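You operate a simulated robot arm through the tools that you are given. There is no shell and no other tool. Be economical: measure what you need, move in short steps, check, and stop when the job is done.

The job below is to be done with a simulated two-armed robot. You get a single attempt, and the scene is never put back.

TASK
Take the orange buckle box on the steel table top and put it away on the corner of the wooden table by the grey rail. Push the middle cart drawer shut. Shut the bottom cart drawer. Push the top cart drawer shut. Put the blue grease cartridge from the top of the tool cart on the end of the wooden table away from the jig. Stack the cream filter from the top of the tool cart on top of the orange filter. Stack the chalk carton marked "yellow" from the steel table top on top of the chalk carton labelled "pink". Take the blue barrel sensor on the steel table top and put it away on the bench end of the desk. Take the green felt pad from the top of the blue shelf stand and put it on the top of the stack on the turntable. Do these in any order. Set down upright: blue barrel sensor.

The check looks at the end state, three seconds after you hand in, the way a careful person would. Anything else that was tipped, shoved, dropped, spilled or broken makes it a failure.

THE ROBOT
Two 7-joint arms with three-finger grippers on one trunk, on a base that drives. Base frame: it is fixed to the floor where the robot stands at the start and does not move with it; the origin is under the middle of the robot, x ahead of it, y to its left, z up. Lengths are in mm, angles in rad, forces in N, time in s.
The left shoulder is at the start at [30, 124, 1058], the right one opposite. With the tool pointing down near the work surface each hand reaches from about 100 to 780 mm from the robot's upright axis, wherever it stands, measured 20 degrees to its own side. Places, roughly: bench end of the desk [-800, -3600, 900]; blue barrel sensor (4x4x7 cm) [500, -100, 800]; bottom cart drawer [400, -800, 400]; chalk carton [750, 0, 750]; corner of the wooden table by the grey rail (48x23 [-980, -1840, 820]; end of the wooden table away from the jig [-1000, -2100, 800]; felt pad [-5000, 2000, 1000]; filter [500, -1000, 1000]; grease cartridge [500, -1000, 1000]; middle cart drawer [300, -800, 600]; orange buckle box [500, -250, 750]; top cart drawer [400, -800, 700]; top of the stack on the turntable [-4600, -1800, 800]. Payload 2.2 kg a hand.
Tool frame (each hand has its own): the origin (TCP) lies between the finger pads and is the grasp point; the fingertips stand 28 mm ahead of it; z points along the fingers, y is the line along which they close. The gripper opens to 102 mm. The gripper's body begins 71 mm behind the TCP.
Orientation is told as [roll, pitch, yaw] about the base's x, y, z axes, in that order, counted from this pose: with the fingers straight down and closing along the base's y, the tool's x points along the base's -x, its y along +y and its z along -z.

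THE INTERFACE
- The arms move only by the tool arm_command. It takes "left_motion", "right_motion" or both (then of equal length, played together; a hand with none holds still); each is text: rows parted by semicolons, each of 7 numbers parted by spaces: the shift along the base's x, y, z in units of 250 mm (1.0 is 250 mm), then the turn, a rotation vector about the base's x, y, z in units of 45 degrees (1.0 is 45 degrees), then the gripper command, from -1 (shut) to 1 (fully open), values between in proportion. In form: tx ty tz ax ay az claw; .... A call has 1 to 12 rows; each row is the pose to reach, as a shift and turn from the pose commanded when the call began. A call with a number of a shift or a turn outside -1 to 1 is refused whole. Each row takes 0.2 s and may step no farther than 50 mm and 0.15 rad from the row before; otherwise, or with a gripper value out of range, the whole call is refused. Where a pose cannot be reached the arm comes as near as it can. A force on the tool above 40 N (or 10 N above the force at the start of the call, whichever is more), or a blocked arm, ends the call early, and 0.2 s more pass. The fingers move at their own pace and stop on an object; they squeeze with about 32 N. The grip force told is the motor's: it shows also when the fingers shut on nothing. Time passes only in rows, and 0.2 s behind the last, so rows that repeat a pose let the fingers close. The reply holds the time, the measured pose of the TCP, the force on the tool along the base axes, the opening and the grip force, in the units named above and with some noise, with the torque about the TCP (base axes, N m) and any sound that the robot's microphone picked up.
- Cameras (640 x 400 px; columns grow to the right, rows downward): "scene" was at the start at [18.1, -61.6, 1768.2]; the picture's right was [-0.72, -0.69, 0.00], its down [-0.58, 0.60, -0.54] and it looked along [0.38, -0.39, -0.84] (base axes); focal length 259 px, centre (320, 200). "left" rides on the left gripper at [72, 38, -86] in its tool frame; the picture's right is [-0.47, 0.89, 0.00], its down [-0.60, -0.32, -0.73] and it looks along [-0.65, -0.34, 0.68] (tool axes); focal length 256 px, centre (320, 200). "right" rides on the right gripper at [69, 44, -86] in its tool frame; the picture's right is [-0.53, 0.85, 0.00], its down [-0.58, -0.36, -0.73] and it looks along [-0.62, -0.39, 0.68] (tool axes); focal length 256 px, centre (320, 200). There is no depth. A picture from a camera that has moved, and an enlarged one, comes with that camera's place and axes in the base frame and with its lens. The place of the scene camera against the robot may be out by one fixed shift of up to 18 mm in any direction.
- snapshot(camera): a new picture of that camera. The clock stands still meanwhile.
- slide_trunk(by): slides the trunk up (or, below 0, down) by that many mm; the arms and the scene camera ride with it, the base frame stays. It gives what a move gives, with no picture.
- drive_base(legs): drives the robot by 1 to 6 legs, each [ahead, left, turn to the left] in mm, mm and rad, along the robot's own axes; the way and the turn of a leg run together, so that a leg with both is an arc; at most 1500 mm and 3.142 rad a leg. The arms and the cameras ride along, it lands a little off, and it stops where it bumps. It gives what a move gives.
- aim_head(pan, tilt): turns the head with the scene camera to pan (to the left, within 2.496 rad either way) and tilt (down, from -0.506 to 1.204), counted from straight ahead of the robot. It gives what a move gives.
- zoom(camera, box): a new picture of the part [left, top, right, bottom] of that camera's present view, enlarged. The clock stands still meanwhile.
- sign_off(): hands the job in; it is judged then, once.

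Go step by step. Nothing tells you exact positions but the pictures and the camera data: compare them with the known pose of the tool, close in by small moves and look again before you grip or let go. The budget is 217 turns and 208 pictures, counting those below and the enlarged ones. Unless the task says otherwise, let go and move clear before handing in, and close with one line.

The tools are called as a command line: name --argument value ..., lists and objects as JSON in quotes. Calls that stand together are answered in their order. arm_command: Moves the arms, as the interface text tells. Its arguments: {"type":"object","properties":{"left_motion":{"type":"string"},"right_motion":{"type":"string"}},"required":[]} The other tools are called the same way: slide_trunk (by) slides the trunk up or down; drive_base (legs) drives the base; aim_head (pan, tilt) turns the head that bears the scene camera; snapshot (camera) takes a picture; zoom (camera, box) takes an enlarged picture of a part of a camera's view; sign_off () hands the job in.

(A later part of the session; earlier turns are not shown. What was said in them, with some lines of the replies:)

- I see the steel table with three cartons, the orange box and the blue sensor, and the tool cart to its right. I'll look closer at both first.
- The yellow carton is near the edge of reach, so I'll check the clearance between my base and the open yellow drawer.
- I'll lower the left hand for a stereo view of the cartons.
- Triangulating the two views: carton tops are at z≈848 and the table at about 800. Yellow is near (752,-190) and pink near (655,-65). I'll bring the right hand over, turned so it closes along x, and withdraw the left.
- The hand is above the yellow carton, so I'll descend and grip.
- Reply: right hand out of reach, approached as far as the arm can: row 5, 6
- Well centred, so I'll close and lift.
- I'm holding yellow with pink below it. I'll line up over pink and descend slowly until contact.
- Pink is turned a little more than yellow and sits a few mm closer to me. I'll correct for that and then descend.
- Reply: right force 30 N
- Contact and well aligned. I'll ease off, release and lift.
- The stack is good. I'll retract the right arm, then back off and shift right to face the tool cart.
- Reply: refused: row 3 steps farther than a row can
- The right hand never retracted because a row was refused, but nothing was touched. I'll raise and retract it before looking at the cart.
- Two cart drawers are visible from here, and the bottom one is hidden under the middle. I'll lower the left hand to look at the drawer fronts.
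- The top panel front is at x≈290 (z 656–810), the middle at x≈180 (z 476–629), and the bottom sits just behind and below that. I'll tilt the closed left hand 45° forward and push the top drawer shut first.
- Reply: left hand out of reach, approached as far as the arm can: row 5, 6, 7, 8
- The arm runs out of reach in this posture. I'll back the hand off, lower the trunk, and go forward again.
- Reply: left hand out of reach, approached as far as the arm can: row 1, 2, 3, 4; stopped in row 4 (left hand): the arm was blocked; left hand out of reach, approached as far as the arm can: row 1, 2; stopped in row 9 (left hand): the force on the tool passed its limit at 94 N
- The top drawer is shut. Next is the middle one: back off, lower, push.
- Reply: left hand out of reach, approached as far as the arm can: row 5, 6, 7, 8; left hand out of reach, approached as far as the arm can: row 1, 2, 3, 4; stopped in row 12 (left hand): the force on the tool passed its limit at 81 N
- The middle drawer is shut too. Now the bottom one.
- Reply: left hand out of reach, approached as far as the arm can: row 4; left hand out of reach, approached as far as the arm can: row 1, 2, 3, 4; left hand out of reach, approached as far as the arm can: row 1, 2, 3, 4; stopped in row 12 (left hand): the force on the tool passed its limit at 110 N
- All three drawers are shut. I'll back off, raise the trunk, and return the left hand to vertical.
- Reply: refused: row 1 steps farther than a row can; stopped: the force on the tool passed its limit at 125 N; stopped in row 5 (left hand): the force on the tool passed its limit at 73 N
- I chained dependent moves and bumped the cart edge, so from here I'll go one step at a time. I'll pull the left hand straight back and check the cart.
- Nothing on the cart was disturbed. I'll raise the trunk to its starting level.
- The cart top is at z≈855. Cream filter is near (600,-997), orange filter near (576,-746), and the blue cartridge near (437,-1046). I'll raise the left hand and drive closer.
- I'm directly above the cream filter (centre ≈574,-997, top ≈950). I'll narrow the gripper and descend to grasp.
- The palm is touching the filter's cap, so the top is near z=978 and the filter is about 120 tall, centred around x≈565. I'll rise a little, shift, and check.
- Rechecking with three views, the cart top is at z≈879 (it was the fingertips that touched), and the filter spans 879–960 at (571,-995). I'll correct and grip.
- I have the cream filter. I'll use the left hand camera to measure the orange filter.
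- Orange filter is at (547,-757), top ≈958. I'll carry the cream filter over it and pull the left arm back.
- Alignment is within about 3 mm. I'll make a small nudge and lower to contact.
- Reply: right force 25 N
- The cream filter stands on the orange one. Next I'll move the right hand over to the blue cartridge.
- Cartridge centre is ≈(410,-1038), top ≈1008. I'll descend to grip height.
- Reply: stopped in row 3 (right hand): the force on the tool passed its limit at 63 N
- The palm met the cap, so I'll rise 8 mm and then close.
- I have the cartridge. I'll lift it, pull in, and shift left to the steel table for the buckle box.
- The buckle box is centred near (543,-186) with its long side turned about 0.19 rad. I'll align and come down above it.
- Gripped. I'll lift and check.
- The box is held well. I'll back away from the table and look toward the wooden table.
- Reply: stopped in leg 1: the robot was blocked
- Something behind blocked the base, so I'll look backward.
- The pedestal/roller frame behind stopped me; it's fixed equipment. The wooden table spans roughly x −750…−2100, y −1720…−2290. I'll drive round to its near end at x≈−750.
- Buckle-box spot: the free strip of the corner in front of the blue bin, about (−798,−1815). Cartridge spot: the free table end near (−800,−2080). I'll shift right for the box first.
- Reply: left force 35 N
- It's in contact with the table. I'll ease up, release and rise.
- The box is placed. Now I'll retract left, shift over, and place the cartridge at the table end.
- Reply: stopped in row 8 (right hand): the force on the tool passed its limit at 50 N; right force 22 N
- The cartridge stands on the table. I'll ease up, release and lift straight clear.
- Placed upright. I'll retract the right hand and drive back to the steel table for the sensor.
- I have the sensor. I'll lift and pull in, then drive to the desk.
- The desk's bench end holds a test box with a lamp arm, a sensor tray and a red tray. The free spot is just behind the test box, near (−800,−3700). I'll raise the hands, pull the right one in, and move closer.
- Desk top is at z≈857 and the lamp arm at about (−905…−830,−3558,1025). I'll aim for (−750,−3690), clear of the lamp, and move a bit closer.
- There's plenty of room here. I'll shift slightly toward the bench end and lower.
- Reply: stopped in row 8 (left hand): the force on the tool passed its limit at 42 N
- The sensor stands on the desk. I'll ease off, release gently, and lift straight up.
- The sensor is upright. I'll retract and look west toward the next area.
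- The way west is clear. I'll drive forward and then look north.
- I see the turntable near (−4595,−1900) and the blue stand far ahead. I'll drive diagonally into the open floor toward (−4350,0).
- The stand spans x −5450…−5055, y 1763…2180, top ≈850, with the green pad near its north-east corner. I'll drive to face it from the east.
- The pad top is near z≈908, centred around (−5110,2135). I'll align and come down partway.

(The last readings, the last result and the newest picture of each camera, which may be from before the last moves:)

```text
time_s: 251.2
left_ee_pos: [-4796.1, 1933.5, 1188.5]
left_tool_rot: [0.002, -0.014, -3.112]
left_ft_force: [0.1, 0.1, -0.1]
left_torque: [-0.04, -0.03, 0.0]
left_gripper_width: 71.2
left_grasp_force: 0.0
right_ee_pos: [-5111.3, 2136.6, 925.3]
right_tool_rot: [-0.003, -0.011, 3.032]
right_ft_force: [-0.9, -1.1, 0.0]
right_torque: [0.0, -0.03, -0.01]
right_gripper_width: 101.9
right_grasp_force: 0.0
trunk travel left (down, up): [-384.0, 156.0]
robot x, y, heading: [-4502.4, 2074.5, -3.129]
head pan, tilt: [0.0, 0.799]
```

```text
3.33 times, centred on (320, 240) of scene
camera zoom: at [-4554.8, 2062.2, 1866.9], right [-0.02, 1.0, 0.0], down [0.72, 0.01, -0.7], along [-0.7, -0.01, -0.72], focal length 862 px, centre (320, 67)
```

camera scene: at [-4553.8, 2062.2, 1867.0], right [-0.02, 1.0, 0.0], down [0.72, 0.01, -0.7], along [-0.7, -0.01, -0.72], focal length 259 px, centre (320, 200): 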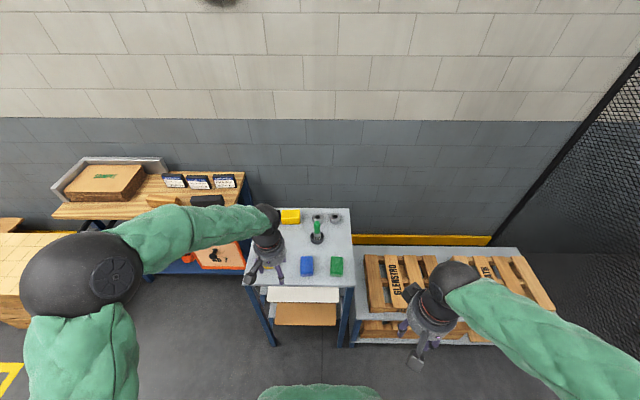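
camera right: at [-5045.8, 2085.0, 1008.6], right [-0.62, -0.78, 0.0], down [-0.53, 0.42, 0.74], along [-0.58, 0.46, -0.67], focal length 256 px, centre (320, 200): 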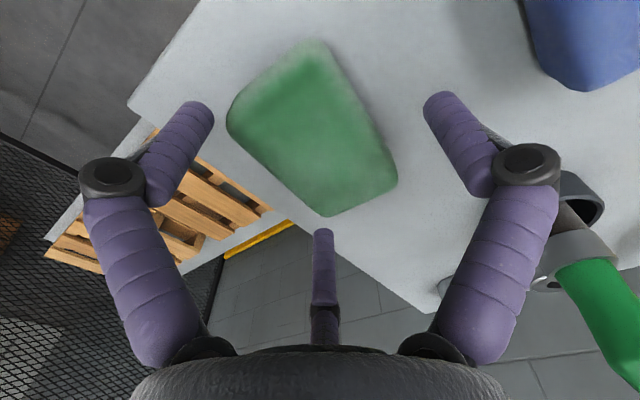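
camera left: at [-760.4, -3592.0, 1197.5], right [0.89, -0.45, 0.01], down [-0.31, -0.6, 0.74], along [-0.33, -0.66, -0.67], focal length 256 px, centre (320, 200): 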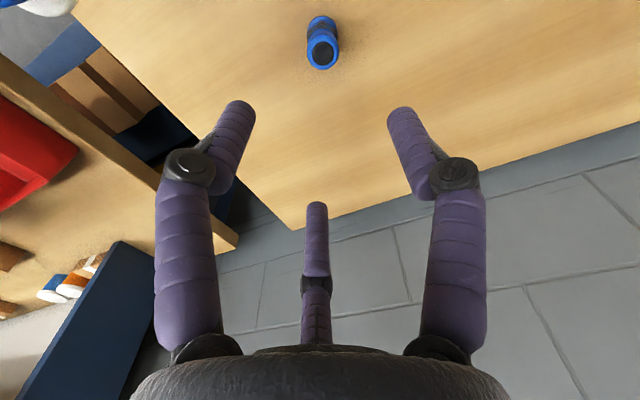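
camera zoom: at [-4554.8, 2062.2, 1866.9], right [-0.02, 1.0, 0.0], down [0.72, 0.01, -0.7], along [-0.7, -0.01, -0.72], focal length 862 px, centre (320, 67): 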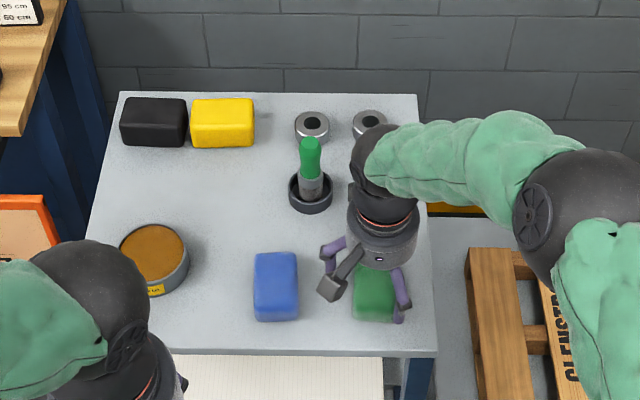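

arm_command --right_motion "0 0 -0.02 0 0 0 1;0 0 -0.03 0 0 0 1;0 0 -0.04 0 0 0 1;0 0 -0.05 0 0 0 1;0 0 -0.06 0 0 0 1"

snapshot --camera "right"

```text
time_s: 252.4
left_ee_pos: [-4794.0, 1935.3, 1188.9]
left_tool_rot: [0.003, -0.014, -3.111]
left_ft_force: [0.1, 0.1, 0.1]
left_torque: [-0.04, 0.0, 0.01]
left_gripper_width: 71.5
left_grasp_force: 0.0
right_ee_pos: [-5110.0, 2135.8, 909.2]
right_tool_rot: [-0.004, -0.011, 3.035]
right_ft_force: [0.6, 0.0, 0.2]
right_torque: [0.03, 0.0, -0.04]
right_gripper_width: 102.6
right_grasp_force: 0.1
trunk travel left (down, up): [-384.0, 156.0]
robot x, y, heading: [-4503.8, 2077.3, -3.127]
head pan, tilt: [0.0, 0.799]
```

```text
91 pictures are left
camera right: at [-5044.7, 2085.0, 993.5], right [-0.62, -0.78, 0.0], down [-0.53, 0.42, 0.74], along [-0.58, 0.46, -0.67], focal length 256 px, centre (320, 200)
```

right: 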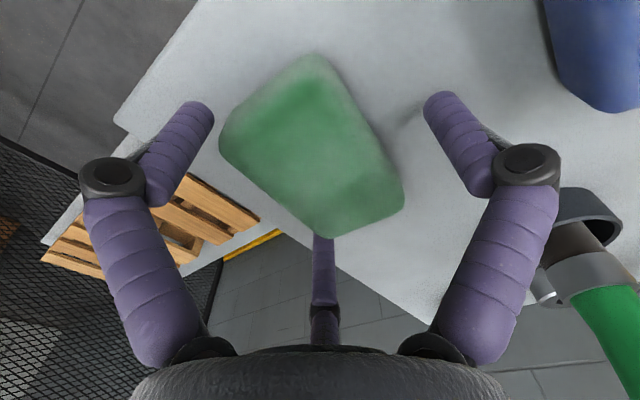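

arm_command --right_motion "0 0 -0.01 0 0 0 1;0 0 -0.02 0 0 0 1;0 0 -0.03 0 0 0 1;0 0 -0.04 0 0 0 1;0 0 -0.05 0 0 0 1;0 0 -0.06 0 0 0 1"

snapshot --camera "right"

```text
time_s: 253.8
left_ee_pos: [-4794.6, 1933.4, 1189.0]
left_tool_rot: [0.002, -0.014, -3.112]
left_ft_force: [-0.7, 0.1, -1.0]
left_torque: [-0.01, -0.01, 0.0]
left_gripper_width: 71.2
left_grasp_force: 0.0
right_ee_pos: [-5109.1, 2134.9, 893.8]
right_tool_rot: [-0.003, -0.009, 3.037]
right_ft_force: [0.5, 1.1, 0.2]
right_torque: [-0.02, -0.01, 0.01]
right_gripper_width: 102.0
right_grasp_force: 0.0
trunk travel left (down, up): [-384.0, 156.0]
robot x, y, heading: [-4499.0, 2074.0, -3.126]
head pan, tilt: [0.0, 0.799]
```

```text
90 pictures are left
camera right: at [-5045.4, 2084.3, 978.9], right [-0.62, -0.78, 0.0], down [-0.53, 0.42, 0.74], along [-0.58, 0.46, -0.67], focal length 256 px, centre (320, 200)
```

right: 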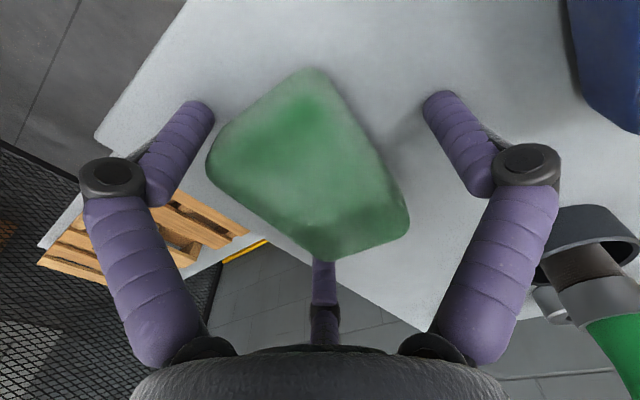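

arm_command --right_motion "0 0 0 0 0 0 0.3;0 0 0 0 0 0 -0.4;0 0 0 0 0 0 -1;0 0 0 0 0 0 -1;0 0 0 0 0 0 -1"

snapshot --camera "right"

```text
time_s: 254.4
left_ee_pos: [-4790.9, 1932.9, 1190.7]
left_tool_rot: [0.003, -0.017, -3.112]
left_ft_force: [0.4, -0.3, 0.0]
left_torque: [-0.02, 0.02, 0.0]
left_gripper_width: 71.4
left_grasp_force: 0.0
right_ee_pos: [-5108.8, 2134.9, 903.7]
right_tool_rot: [-0.007, -0.013, 3.034]
right_ft_force: [14.4, -1.7, 38.6]
right_torque: [0.32, -1.91, 0.03]
right_gripper_width: 75.9
right_grasp_force: 31.9
trunk travel left (down, up): [-384.0, 156.0]
robot x, y, heading: [-4500.8, 2072.3, -3.127]
head pan, tilt: [0.0, 0.799]
stopped in row 2 (right hand): the force on the tool passed its limit at 46 N (the readings are from after the stop); the commanded pose is now the measured one
```

```text
89 pictures are left
camera right: at [-5044.1, 2084.1, 986.6], right [-0.62, -0.78, 0.0], down [-0.52, 0.42, 0.74], along [-0.58, 0.46, -0.67], focal length 256 px, centre (320, 200)
```

right: 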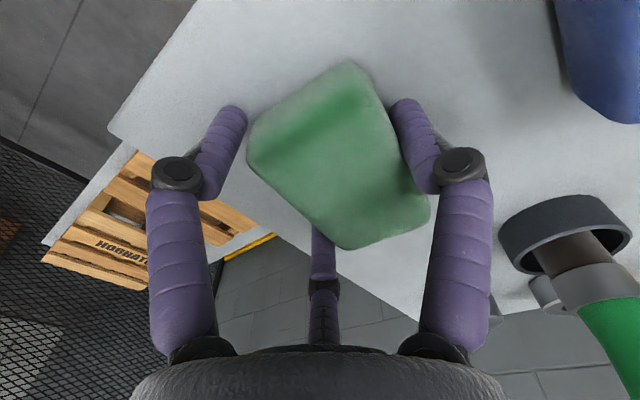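

The fingertips met the stand surface as they swung inward (so surface ≈875). I'll open a little, raise to 911, and close again.

arm_command --right_motion "0 0 0.01 0 0 0 0.8;0 0 0.03 0 0 0 0.8;0 0 0.03 0 0 0 0.4;0 0 0.03 0 0 0 0;0 0 0.03 0 0 0 -1;0 0 0.03 0 0 0 -1;0 0 0.03 0 0 0 -1"

snapshot --camera "right"

```text
time_s: 256.0
left_ee_pos: [-4795.6, 1934.9, 1189.5]
left_tool_rot: [0.002, -0.012, -3.112]
left_ft_force: [0.0, -1.0, 0.0]
left_torque: [0.01, 0.02, -0.01]
left_gripper_width: 71.5
left_grasp_force: 0.1
right_ee_pos: [-5109.4, 2137.3, 905.0]
right_tool_rot: [-0.006, -0.007, 3.032]
right_ft_force: [1.3, -0.2, 2.9]
right_torque: [-0.09, -0.02, 0.04]
right_gripper_width: 73.8
right_grasp_force: 32.3
trunk travel left (down, up): [-384.0, 156.0]
robot x, y, heading: [-4502.2, 2072.6, -3.127]
head pan, tilt: [0.0, 0.799]
```

```text
88 pictures are left
camera right: at [-5044.6, 2085.5, 988.8], right [-0.62, -0.78, 0.0], down [-0.53, 0.42, 0.74], along [-0.58, 0.46, -0.67], focal length 256 px, centre (320, 200)
```

right: 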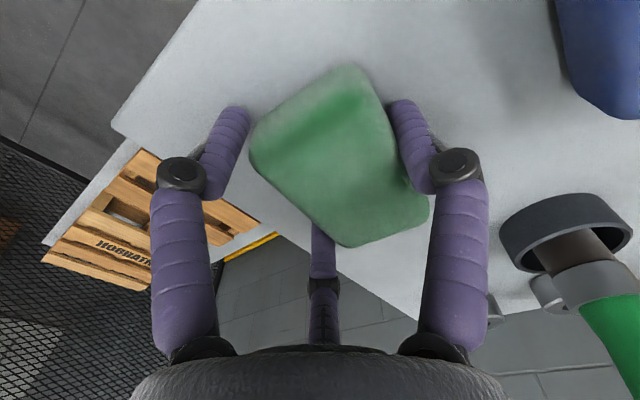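

arm_command --right_motion "0 0 0.02 0 0 0 -1;0 0 0.05 0 0 0 -1;0 0 0.1 0 0 0 -1;0 0 0.15 0 0 0 -1"

snapshot --camera "right"

zoom --camera "scene" --box '[280, 200, 400, 290]'

```text
time_s: 257.0
left_ee_pos: [-4794.9, 1934.3, 1189.4]
left_tool_rot: [0.001, -0.013, -3.113]
left_ft_force: [0.0, 0.1, -0.2]
left_torque: [0.0, 0.0, 0.01]
left_gripper_width: 71.3
left_grasp_force: 0.0
right_ee_pos: [-5110.0, 2136.1, 941.6]
right_tool_rot: [-0.006, -0.007, 3.034]
right_ft_force: [0.3, 0.9, -0.1]
right_torque: [0.02, 0.02, 0.01]
right_gripper_width: 73.5
right_grasp_force: 31.9
trunk travel left (down, up): [-384.0, 156.0]
robot x, y, heading: [-4504.7, 2075.5, -3.126]
head pan, tilt: [0.0, 0.799]
```

```text
87 pictures are left
camera right: at [-5044.7, 2084.8, 1026.1], right [-0.62, -0.78, 0.0], down [-0.53, 0.42, 0.74], along [-0.58, 0.46, -0.68], focal length 256 px, centre (320, 200)
```

right: 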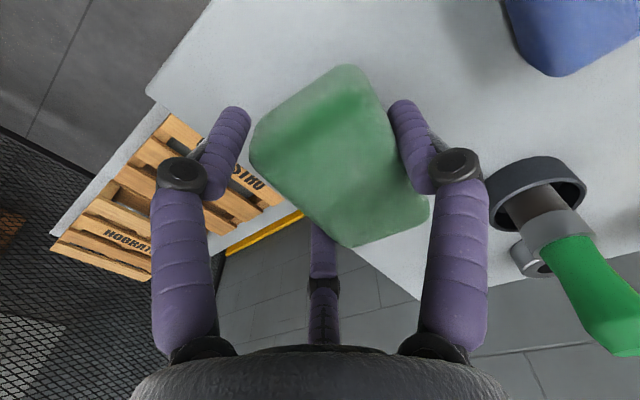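

```text
4.44 times, centred on (340, 245) of scene
camera zoom: at [-4553.1, 2062.2, 1867.0], right [-0.02, 1.0, 0.0], down [0.72, 0.01, -0.7], along [-0.7, -0.01, -0.72], focal length 1149 px, centre (231, 0)
```

zoom: 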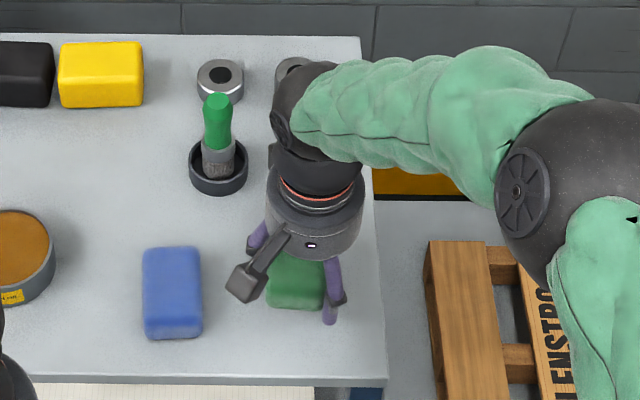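

The pad rises with the hand. I'll lift it higher, pull in, and drive south to the turntable.

arm_command --right_motion "0 0 0.18 0 0 0 -1;0 0 0.36 0 0 0 -1;0 0 0.54 0 0 0 -1;0.15 0 0.65 0 0 0 -1;0.3 0 0.7 0 0 0 -1;0.48 0 0.7 0 0 0 -1;0.66 0.05 0.7 0 0 0 -1;0.84 0.1 0.7 0 0 0 -1"

drive_base --legs '[[-40, 0, 0], [0, 0, 1.55], [1500, 0, 0], [1300, 0, 0]]'

aim_head --pan 0.0 --tilt 0.7

snapshot --camera "scene"

```text
time_s: 258.8
left_ee_pos: [-4793.3, 1934.4, 1189.9]
left_tool_rot: [0.001, -0.016, -3.112]
left_ft_force: [0.0, 0.1, 1.1]
left_torque: [-0.02, 0.05, -0.02]
left_gripper_width: 71.6
left_grasp_force: 0.1
right_ee_pos: [-4895.3, 2160.7, 1117.3]
right_tool_rot: [-0.007, -0.012, 3.034]
right_ft_force: [1.0, -0.2, -0.7]
right_torque: [0.0, 0.06, 0.01]
right_gripper_width: 73.4
right_grasp_force: 32.1
trunk travel left (down, up): [-384.0, 156.0]
robot x, y, heading: [-4503.4, 2073.6, -3.129]
head pan, tilt: [0.0, 0.799]
```

```text
time_s: 276.4
left_ee_pos: [-4413.1, -996.5, 1188.8]
left_tool_rot: [0.002, -0.013, -1.595]
left_ft_force: [-0.1, 0.0, 0.0]
left_torque: [0.01, -0.02, 0.01]
left_gripper_width: 71.4
left_grasp_force: 0.0
right_ee_pos: [-4643.8, -1089.3, 1116.7]
right_tool_rot: [-0.006, -0.007, -1.73]
right_ft_force: [0.0, 0.3, 0.0]
right_torque: [0.0, 0.03, 0.02]
right_gripper_width: 72.9
right_grasp_force: 32.1
trunk travel left (down, up): [-384.0, 156.0]
robot x, y, heading: [-4538.8, -699.7, -1.61]
head pan, tilt: [0.0, 0.799]
```

```text
time_s: 277.1
left_ee_pos: [-4413.1, -996.7, 1190.2]
left_tool_rot: [0.002, -0.014, -1.595]
left_ft_force: [0.4, -0.9, 0.8]
left_torque: [-0.02, 0.0, 0.03]
left_gripper_width: 71.6
left_grasp_force: 0.0
right_ee_pos: [-4644.1, -1087.0, 1117.8]
right_tool_rot: [-0.007, -0.009, -1.731]
right_ft_force: [0.5, 0.1, -0.1]
right_torque: [-0.04, 0.02, 0.01]
right_gripper_width: 73.3
right_grasp_force: 31.8
trunk travel left (down, up): [-384.0, 156.0]
robot x, y, heading: [-4538.6, -696.7, -1.608]
head pan, tilt: [0.0, 0.7]
```

```text
85 pictures are left
camera scene: at [-4539.6, -762.2, 1875.2], right [-1.0, 0.04, 0.0], down [0.02, 0.64, -0.76], along [-0.03, -0.76, -0.64], focal length 259 px, centre (320, 200)
```

scene: 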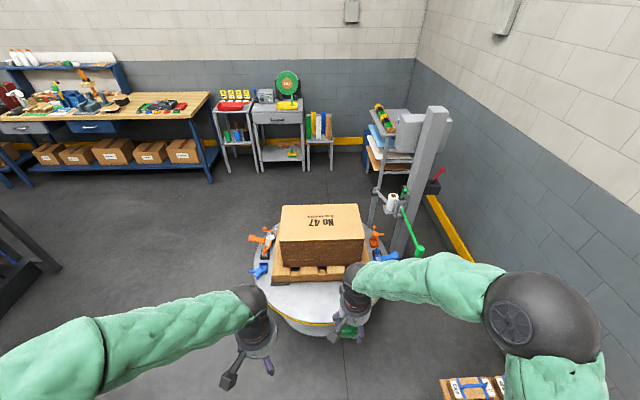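

The box stack "No 47" is on the turntable with its top spanning about y −1708…−1998. I'll drive closer, slightly left so the arm stays clear of the mast.

drive_base --legs '[[0, 0, 0.037], [0, 80, 0], [400, 0, 0]]'

snapshot --camera "scene"

snapshot --camera "right"

```text
time_s: 280.6
left_ee_pos: [-4318.1, -1386.6, 1188.9]
left_tool_rot: [0.001, -0.015, -1.55]
left_ft_force: [-0.3, -0.9, -0.6]
left_torque: [0.06, 0.02, 0.01]
left_gripper_width: 71.4
left_grasp_force: 0.1
right_ee_pos: [-4544.9, -1487.5, 1116.6]
right_tool_rot: [-0.006, -0.007, -1.686]
right_ft_force: [0.6, 0.2, 0.0]
right_torque: [0.03, 0.02, 0.02]
right_gripper_width: 73.0
right_grasp_force: 31.7
trunk travel left (down, up): [-384.0, 156.0]
robot x, y, heading: [-4454.7, -1091.7, -1.563]
head pan, tilt: [0.0, 0.7]
```

```text
84 pictures are left
camera scene: at [-4456.6, -1158.0, 1875.2], right [-1.0, -0.01, 0.0], down [0.0, 0.64, -0.76], along [0.01, -0.76, -0.64], focal length 259 px, centre (320, 200)
```

scene: 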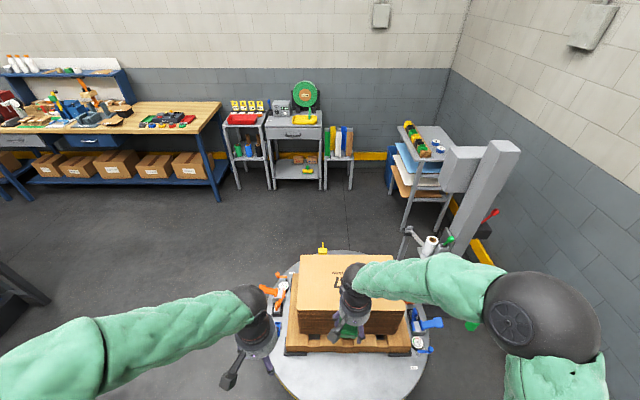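

```text
83 pictures are left
camera right: at [-4494.4, -1423.4, 1200.8], right [0.78, -0.63, 0.0], down [-0.42, -0.53, 0.74], along [-0.46, -0.57, -0.68], focal length 256 px, centre (320, 200)
```

right: 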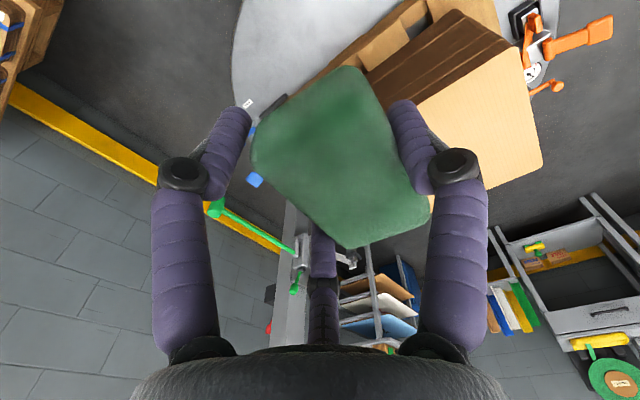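

arm_command --right_motion "-0.02 -0.18 0 0 0 0 -1;-0.04 -0.36 0 0 0 0 -1;-0.06 -0.54 0 0 0 0 -1;-0.08 -0.72 0 0 0 0 -1;-0.1 -0.86 0 0 0 0 -1;-0.12 -1 -0.1 0 0 0 -1;-0.12 -1 -0.25 0 0 0 -1"

arm_command --right_motion "0 -0.15 -0.05 0 0 0 -1;0 -0.24 -0.15 0 0 0 -1;0 -0.24 -0.3 0 0 0 -1;0 -0.24 -0.45 0 0 0 -1;0 -0.24 -0.6 0 0 0 -1;0 -0.24 -0.7 0 0 0 -1"

snapshot --camera "right"

zoom --camera "scene" --box '[260, 220, 460, 370]'

```text
time_s: 282.2
left_ee_pos: [-4319.3, -1384.6, 1189.3]
left_tool_rot: [0.002, -0.014, -1.55]
left_ft_force: [-0.1, 0.1, -0.1]
left_torque: [0.01, -0.02, -0.01]
left_gripper_width: 71.3
left_grasp_force: 0.2
right_ee_pos: [-4577.3, -1738.6, 1055.3]
right_tool_rot: [-0.007, -0.011, -1.686]
right_ft_force: [-0.6, -0.4, -0.3]
right_torque: [0.05, -0.02, 0.02]
right_gripper_width: 72.9
right_grasp_force: 32.1
trunk travel left (down, up): [-384.0, 156.0]
robot x, y, heading: [-4459.7, -1089.3, -1.558]
head pan, tilt: [0.0, 0.7]
```

```text
time_s: 283.6
left_ee_pos: [-4318.9, -1385.6, 1188.3]
left_tool_rot: [0.001, -0.014, -1.55]
left_ft_force: [0.0, -0.7, -0.9]
left_torque: [0.04, -0.01, 0.03]
left_gripper_width: 71.3
left_grasp_force: 0.1
right_ee_pos: [-4577.7, -1797.3, 878.2]
right_tool_rot: [-0.007, -0.008, -1.687]
right_ft_force: [-0.7, -0.5, 0.4]
right_torque: [0.06, 0.0, 0.04]
right_gripper_width: 73.3
right_grasp_force: 31.6
trunk travel left (down, up): [-384.0, 156.0]
robot x, y, heading: [-4454.2, -1090.7, -1.567]
head pan, tilt: [0.0, 0.7]
```

```text
82 pictures are left
camera right: at [-4526.0, -1733.2, 962.6], right [0.78, -0.63, 0.0], down [-0.42, -0.52, 0.74], along [-0.46, -0.57, -0.67], focal length 256 px, centre (320, 200)
```

right: 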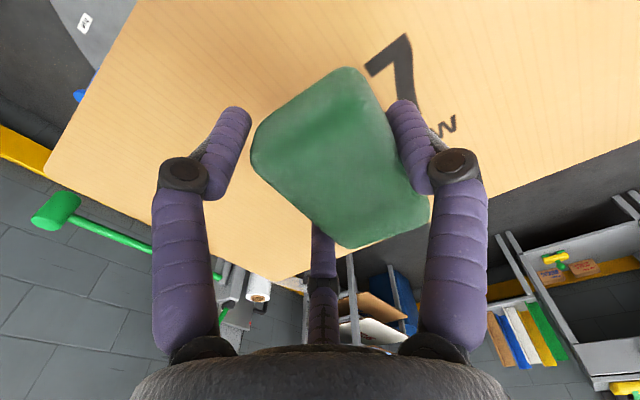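

```text
2.67 times, centred on (360, 295) of scene
camera zoom: at [-4456.5, -1158.0, 1875.2], right [-1.0, -0.01, 0.0], down [0.0, 0.64, -0.76], along [0.01, -0.76, -0.64], focal length 690 px, centre (213, -53)
```

zoom: 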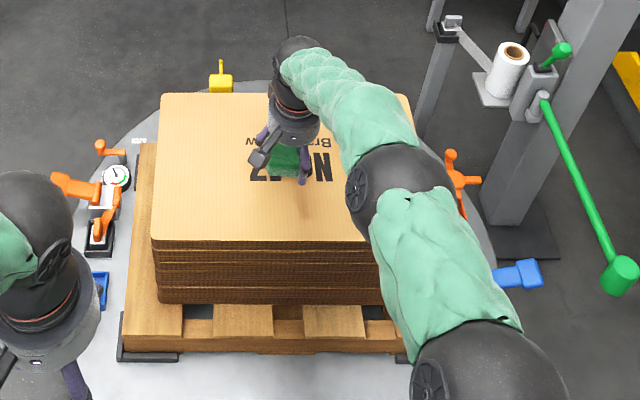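

arm_command --right_motion "0 0 -0.06 0 0 0 -1;0 0 -0.12 0 0 0 -1;0 0 -0.14 0 0 0 -1;0 0 -0.155 0 0 0 -1;0 0 -0.17 0 0 0 -1;0 0 -0.185 0 0 0 -1;0 0 -0.2 0 0 0 -1;0 0 -0.215 0 0 0 -1;0 0 -0.23 0 0 0 -1"

zoom --camera "scene" --box '[320, 230, 400, 290]'

```text
time_s: 285.6
left_ee_pos: [-4318.2, -1385.0, 1189.4]
left_tool_rot: [0.003, -0.013, -1.55]
left_ft_force: [0.0, -0.1, 0.9]
left_torque: [0.0, -0.01, 0.01]
left_gripper_width: 71.5
left_grasp_force: 0.0
right_ee_pos: [-4575.6, -1797.2, 822.5]
right_tool_rot: [-0.009, -0.008, -1.684]
right_ft_force: [0.0, 0.6, 0.0]
right_torque: [0.0, 0.02, -0.03]
right_gripper_width: 72.7
right_grasp_force: 32.0
trunk travel left (down, up): [-384.0, 156.0]
robot x, y, heading: [-4452.3, -1094.4, -1.567]
head pan, tilt: [0.0, 0.7]
```

```text
6.67 times, centred on (360, 260) of scene
camera zoom: at [-4456.6, -1157.4, 1875.2], right [-1.0, -0.01, 0.0], down [0.0, 0.64, -0.76], along [0.01, -0.76, -0.64], focal length 1724 px, centre (53, -200)
```

zoom: 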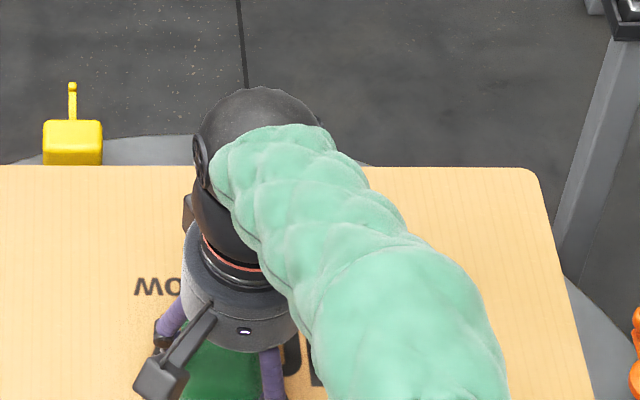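

No contact yet, so I'll continue slowly.

arm_command --right_motion "0 0 -0.015 0 0 0 -1;0 0 -0.03 0 0 0 -1;0 0 -0.045 0 0 0 -1;0 0 -0.06 0 0 0 -1;0 0 -0.075 0 0 0 -1;0 0 -0.09 0 0 0 -1;0 0 -0.105 0 0 0 -1;0 0 -0.12 0 0 0 -1"

snapshot --camera "right"

```text
time_s: 286.8
left_ee_pos: [-4317.9, -1382.9, 1188.6]
left_tool_rot: [0.002, -0.016, -1.551]
left_ft_force: [-0.2, -0.3, 0.2]
left_torque: [0.02, 0.0, 0.0]
left_gripper_width: 71.6
left_grasp_force: 0.1
right_ee_pos: [-4576.6, -1801.0, 811.5]
right_tool_rot: [-0.002, -0.018, -1.689]
right_ft_force: [1.4, 8.4, 18.4]
right_torque: [0.72, -0.23, -0.03]
right_gripper_width: 72.9
right_grasp_force: 32.8
right hand out of reach, approached as far as the arm can: row 6
trunk travel left (down, up): [-384.0, 156.0]
robot x, y, heading: [-4458.7, -1087.3, -1.564]
head pan, tilt: [0.0, 0.7]
stopped in row 6 (right hand): the force on the tool passed its limit at 41 N (the readings are from after the stop); the commanded pose is now the measured one
```

```text
79 pictures are left
camera right: at [-4524.7, -1736.0, 895.4], right [0.78, -0.63, 0.01], down [-0.43, -0.52, 0.74], along [-0.47, -0.58, -0.67], focal length 256 px, centre (320, 200)
```

right: 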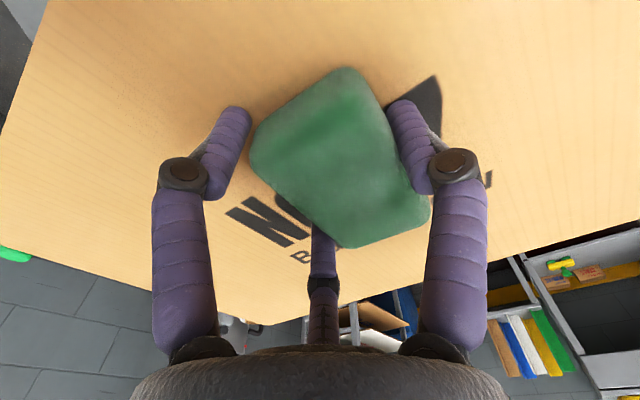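

In contact. I'll ease, release and lift.

arm_command --right_motion "0 0 0.006 0 0 0 -1;0 0 0.006 0 0 0 0.5;0 0 0.006 0 0 0 0.8;0 0 0.01 0 0 0 1;0 0 0.05 0 0 0 1;0 0 0.2 0 0 0 1;0 0 0.38 0 0 0 1;0 0 0.56 0 0 0 1;0 0 0.75 0 0 0 1;0 0.1 0.9 0 0 0 1"

snapshot --camera "right"

zoom --camera "scene" --box '[260, 220, 460, 370]'

```text
time_s: 289.0
left_ee_pos: [-4318.8, -1384.1, 1189.0]
left_tool_rot: [0.002, -0.015, -1.55]
left_ft_force: [-0.4, 0.8, 0.0]
left_torque: [-0.02, 0.01, 0.01]
left_gripper_width: 71.5
left_grasp_force: 0.1
right_ee_pos: [-4577.4, -1772.5, 1036.5]
right_tool_rot: [-0.004, -0.02, -1.688]
right_ft_force: [0.3, 0.4, 0.5]
right_torque: [-0.04, 0.02, -0.02]
right_gripper_width: 101.8
right_grasp_force: 0.1
trunk travel left (down, up): [-384.0, 156.0]
robot x, y, heading: [-4458.8, -1090.8, -1.561]
head pan, tilt: [0.0, 0.7]
```

```text
78 pictures are left
camera right: at [-4526.0, -1706.9, 1119.7], right [0.78, -0.63, 0.01], down [-0.42, -0.52, 0.74], along [-0.46, -0.58, -0.67], focal length 256 px, centre (320, 200)
```

right: 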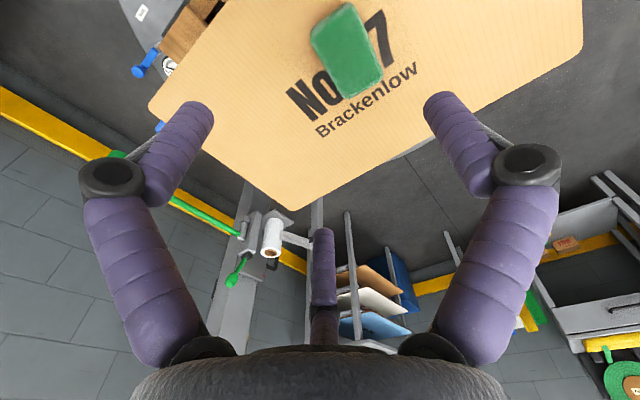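

```text
2.67 times, centred on (360, 295) of scene
camera zoom: at [-4456.9, -1154.2, 1875.3], right [-1.0, -0.01, 0.0], down [0.0, 0.64, -0.77], along [0.01, -0.77, -0.64], focal length 690 px, centre (213, -53)
```

zoom: 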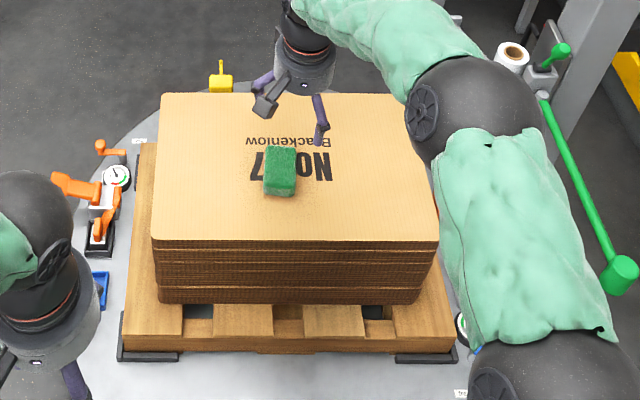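

The pad rests on the stack. I'll move the arm clear and back off.

arm_command --right_motion "0 0.15 0.1 0 0 0 1;0 0.3 0.2 0 0 0 1;0 0.48 0.25 0 0 0 1;0 0.66 0.25 0 0 0 1;0 0.84 0.25 0 0 0 1;0 1 0.25 0 0 0 1"

drive_base --legs '[[-250, 0, 0]]'

snapshot --camera "scene"

```text
time_s: 290.4
left_ee_pos: [-4318.6, -1384.0, 1188.7]
left_tool_rot: [0.001, -0.017, -1.549]
left_ft_force: [-0.1, -0.1, 0.7]
left_torque: [-0.02, 0.01, 0.0]
left_gripper_width: 71.6
left_grasp_force: 0.2
right_ee_pos: [-4574.5, -1523.8, 1095.4]
right_tool_rot: [-0.004, -0.02, -1.688]
right_ft_force: [0.0, 1.0, -0.2]
right_torque: [-0.04, -0.04, 0.0]
right_gripper_width: 101.7
right_grasp_force: 0.1
trunk travel left (down, up): [-384.0, 156.0]
robot x, y, heading: [-4456.9, -1091.8, -1.562]
head pan, tilt: [0.0, 0.7]
```

```text
time_s: 292.2
left_ee_pos: [-4319.7, -1130.5, 1188.8]
left_tool_rot: [0.002, -0.014, -1.553]
left_ft_force: [-0.7, 0.3, 0.2]
left_torque: [-0.01, -0.03, 0.01]
left_gripper_width: 71.6
left_grasp_force: 0.0
right_ee_pos: [-4577.9, -1270.8, 1095.2]
right_tool_rot: [-0.005, -0.018, -1.692]
right_ft_force: [0.3, -0.3, -1.0]
right_torque: [-0.03, 0.0, 0.02]
right_gripper_width: 101.9
right_grasp_force: 0.1
trunk travel left (down, up): [-384.0, 156.0]
robot x, y, heading: [-4456.8, -831.6, -1.568]
head pan, tilt: [0.0, 0.7]
```

```text
76 pictures are left
camera scene: at [-4458.4, -901.5, 1875.3], right [-1.0, 0.0, 0.0], down [0.0, 0.64, -0.77], along [0.0, -0.77, -0.64], focal length 259 px, centre (320, 200)
```

scene: 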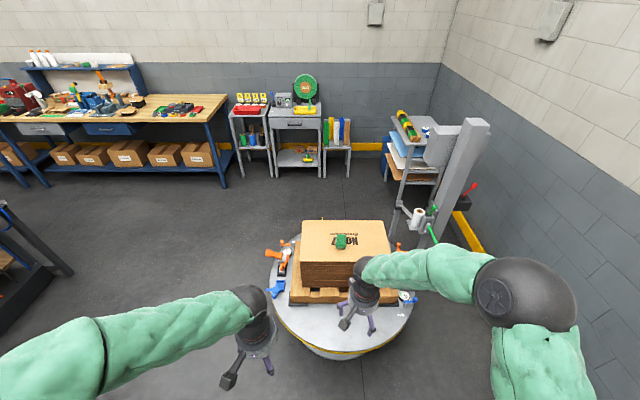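

Each task is done, both hands are empty and clear, and I'm handing in.

sign_off

```text
The job is handed in.
```

All nine tasks are done, and I've handed the job in. The buckle box sits on the bare corner of the wooden table in front of the blue bin, and the cream filter is about 6 mm off-centre on the orange one.
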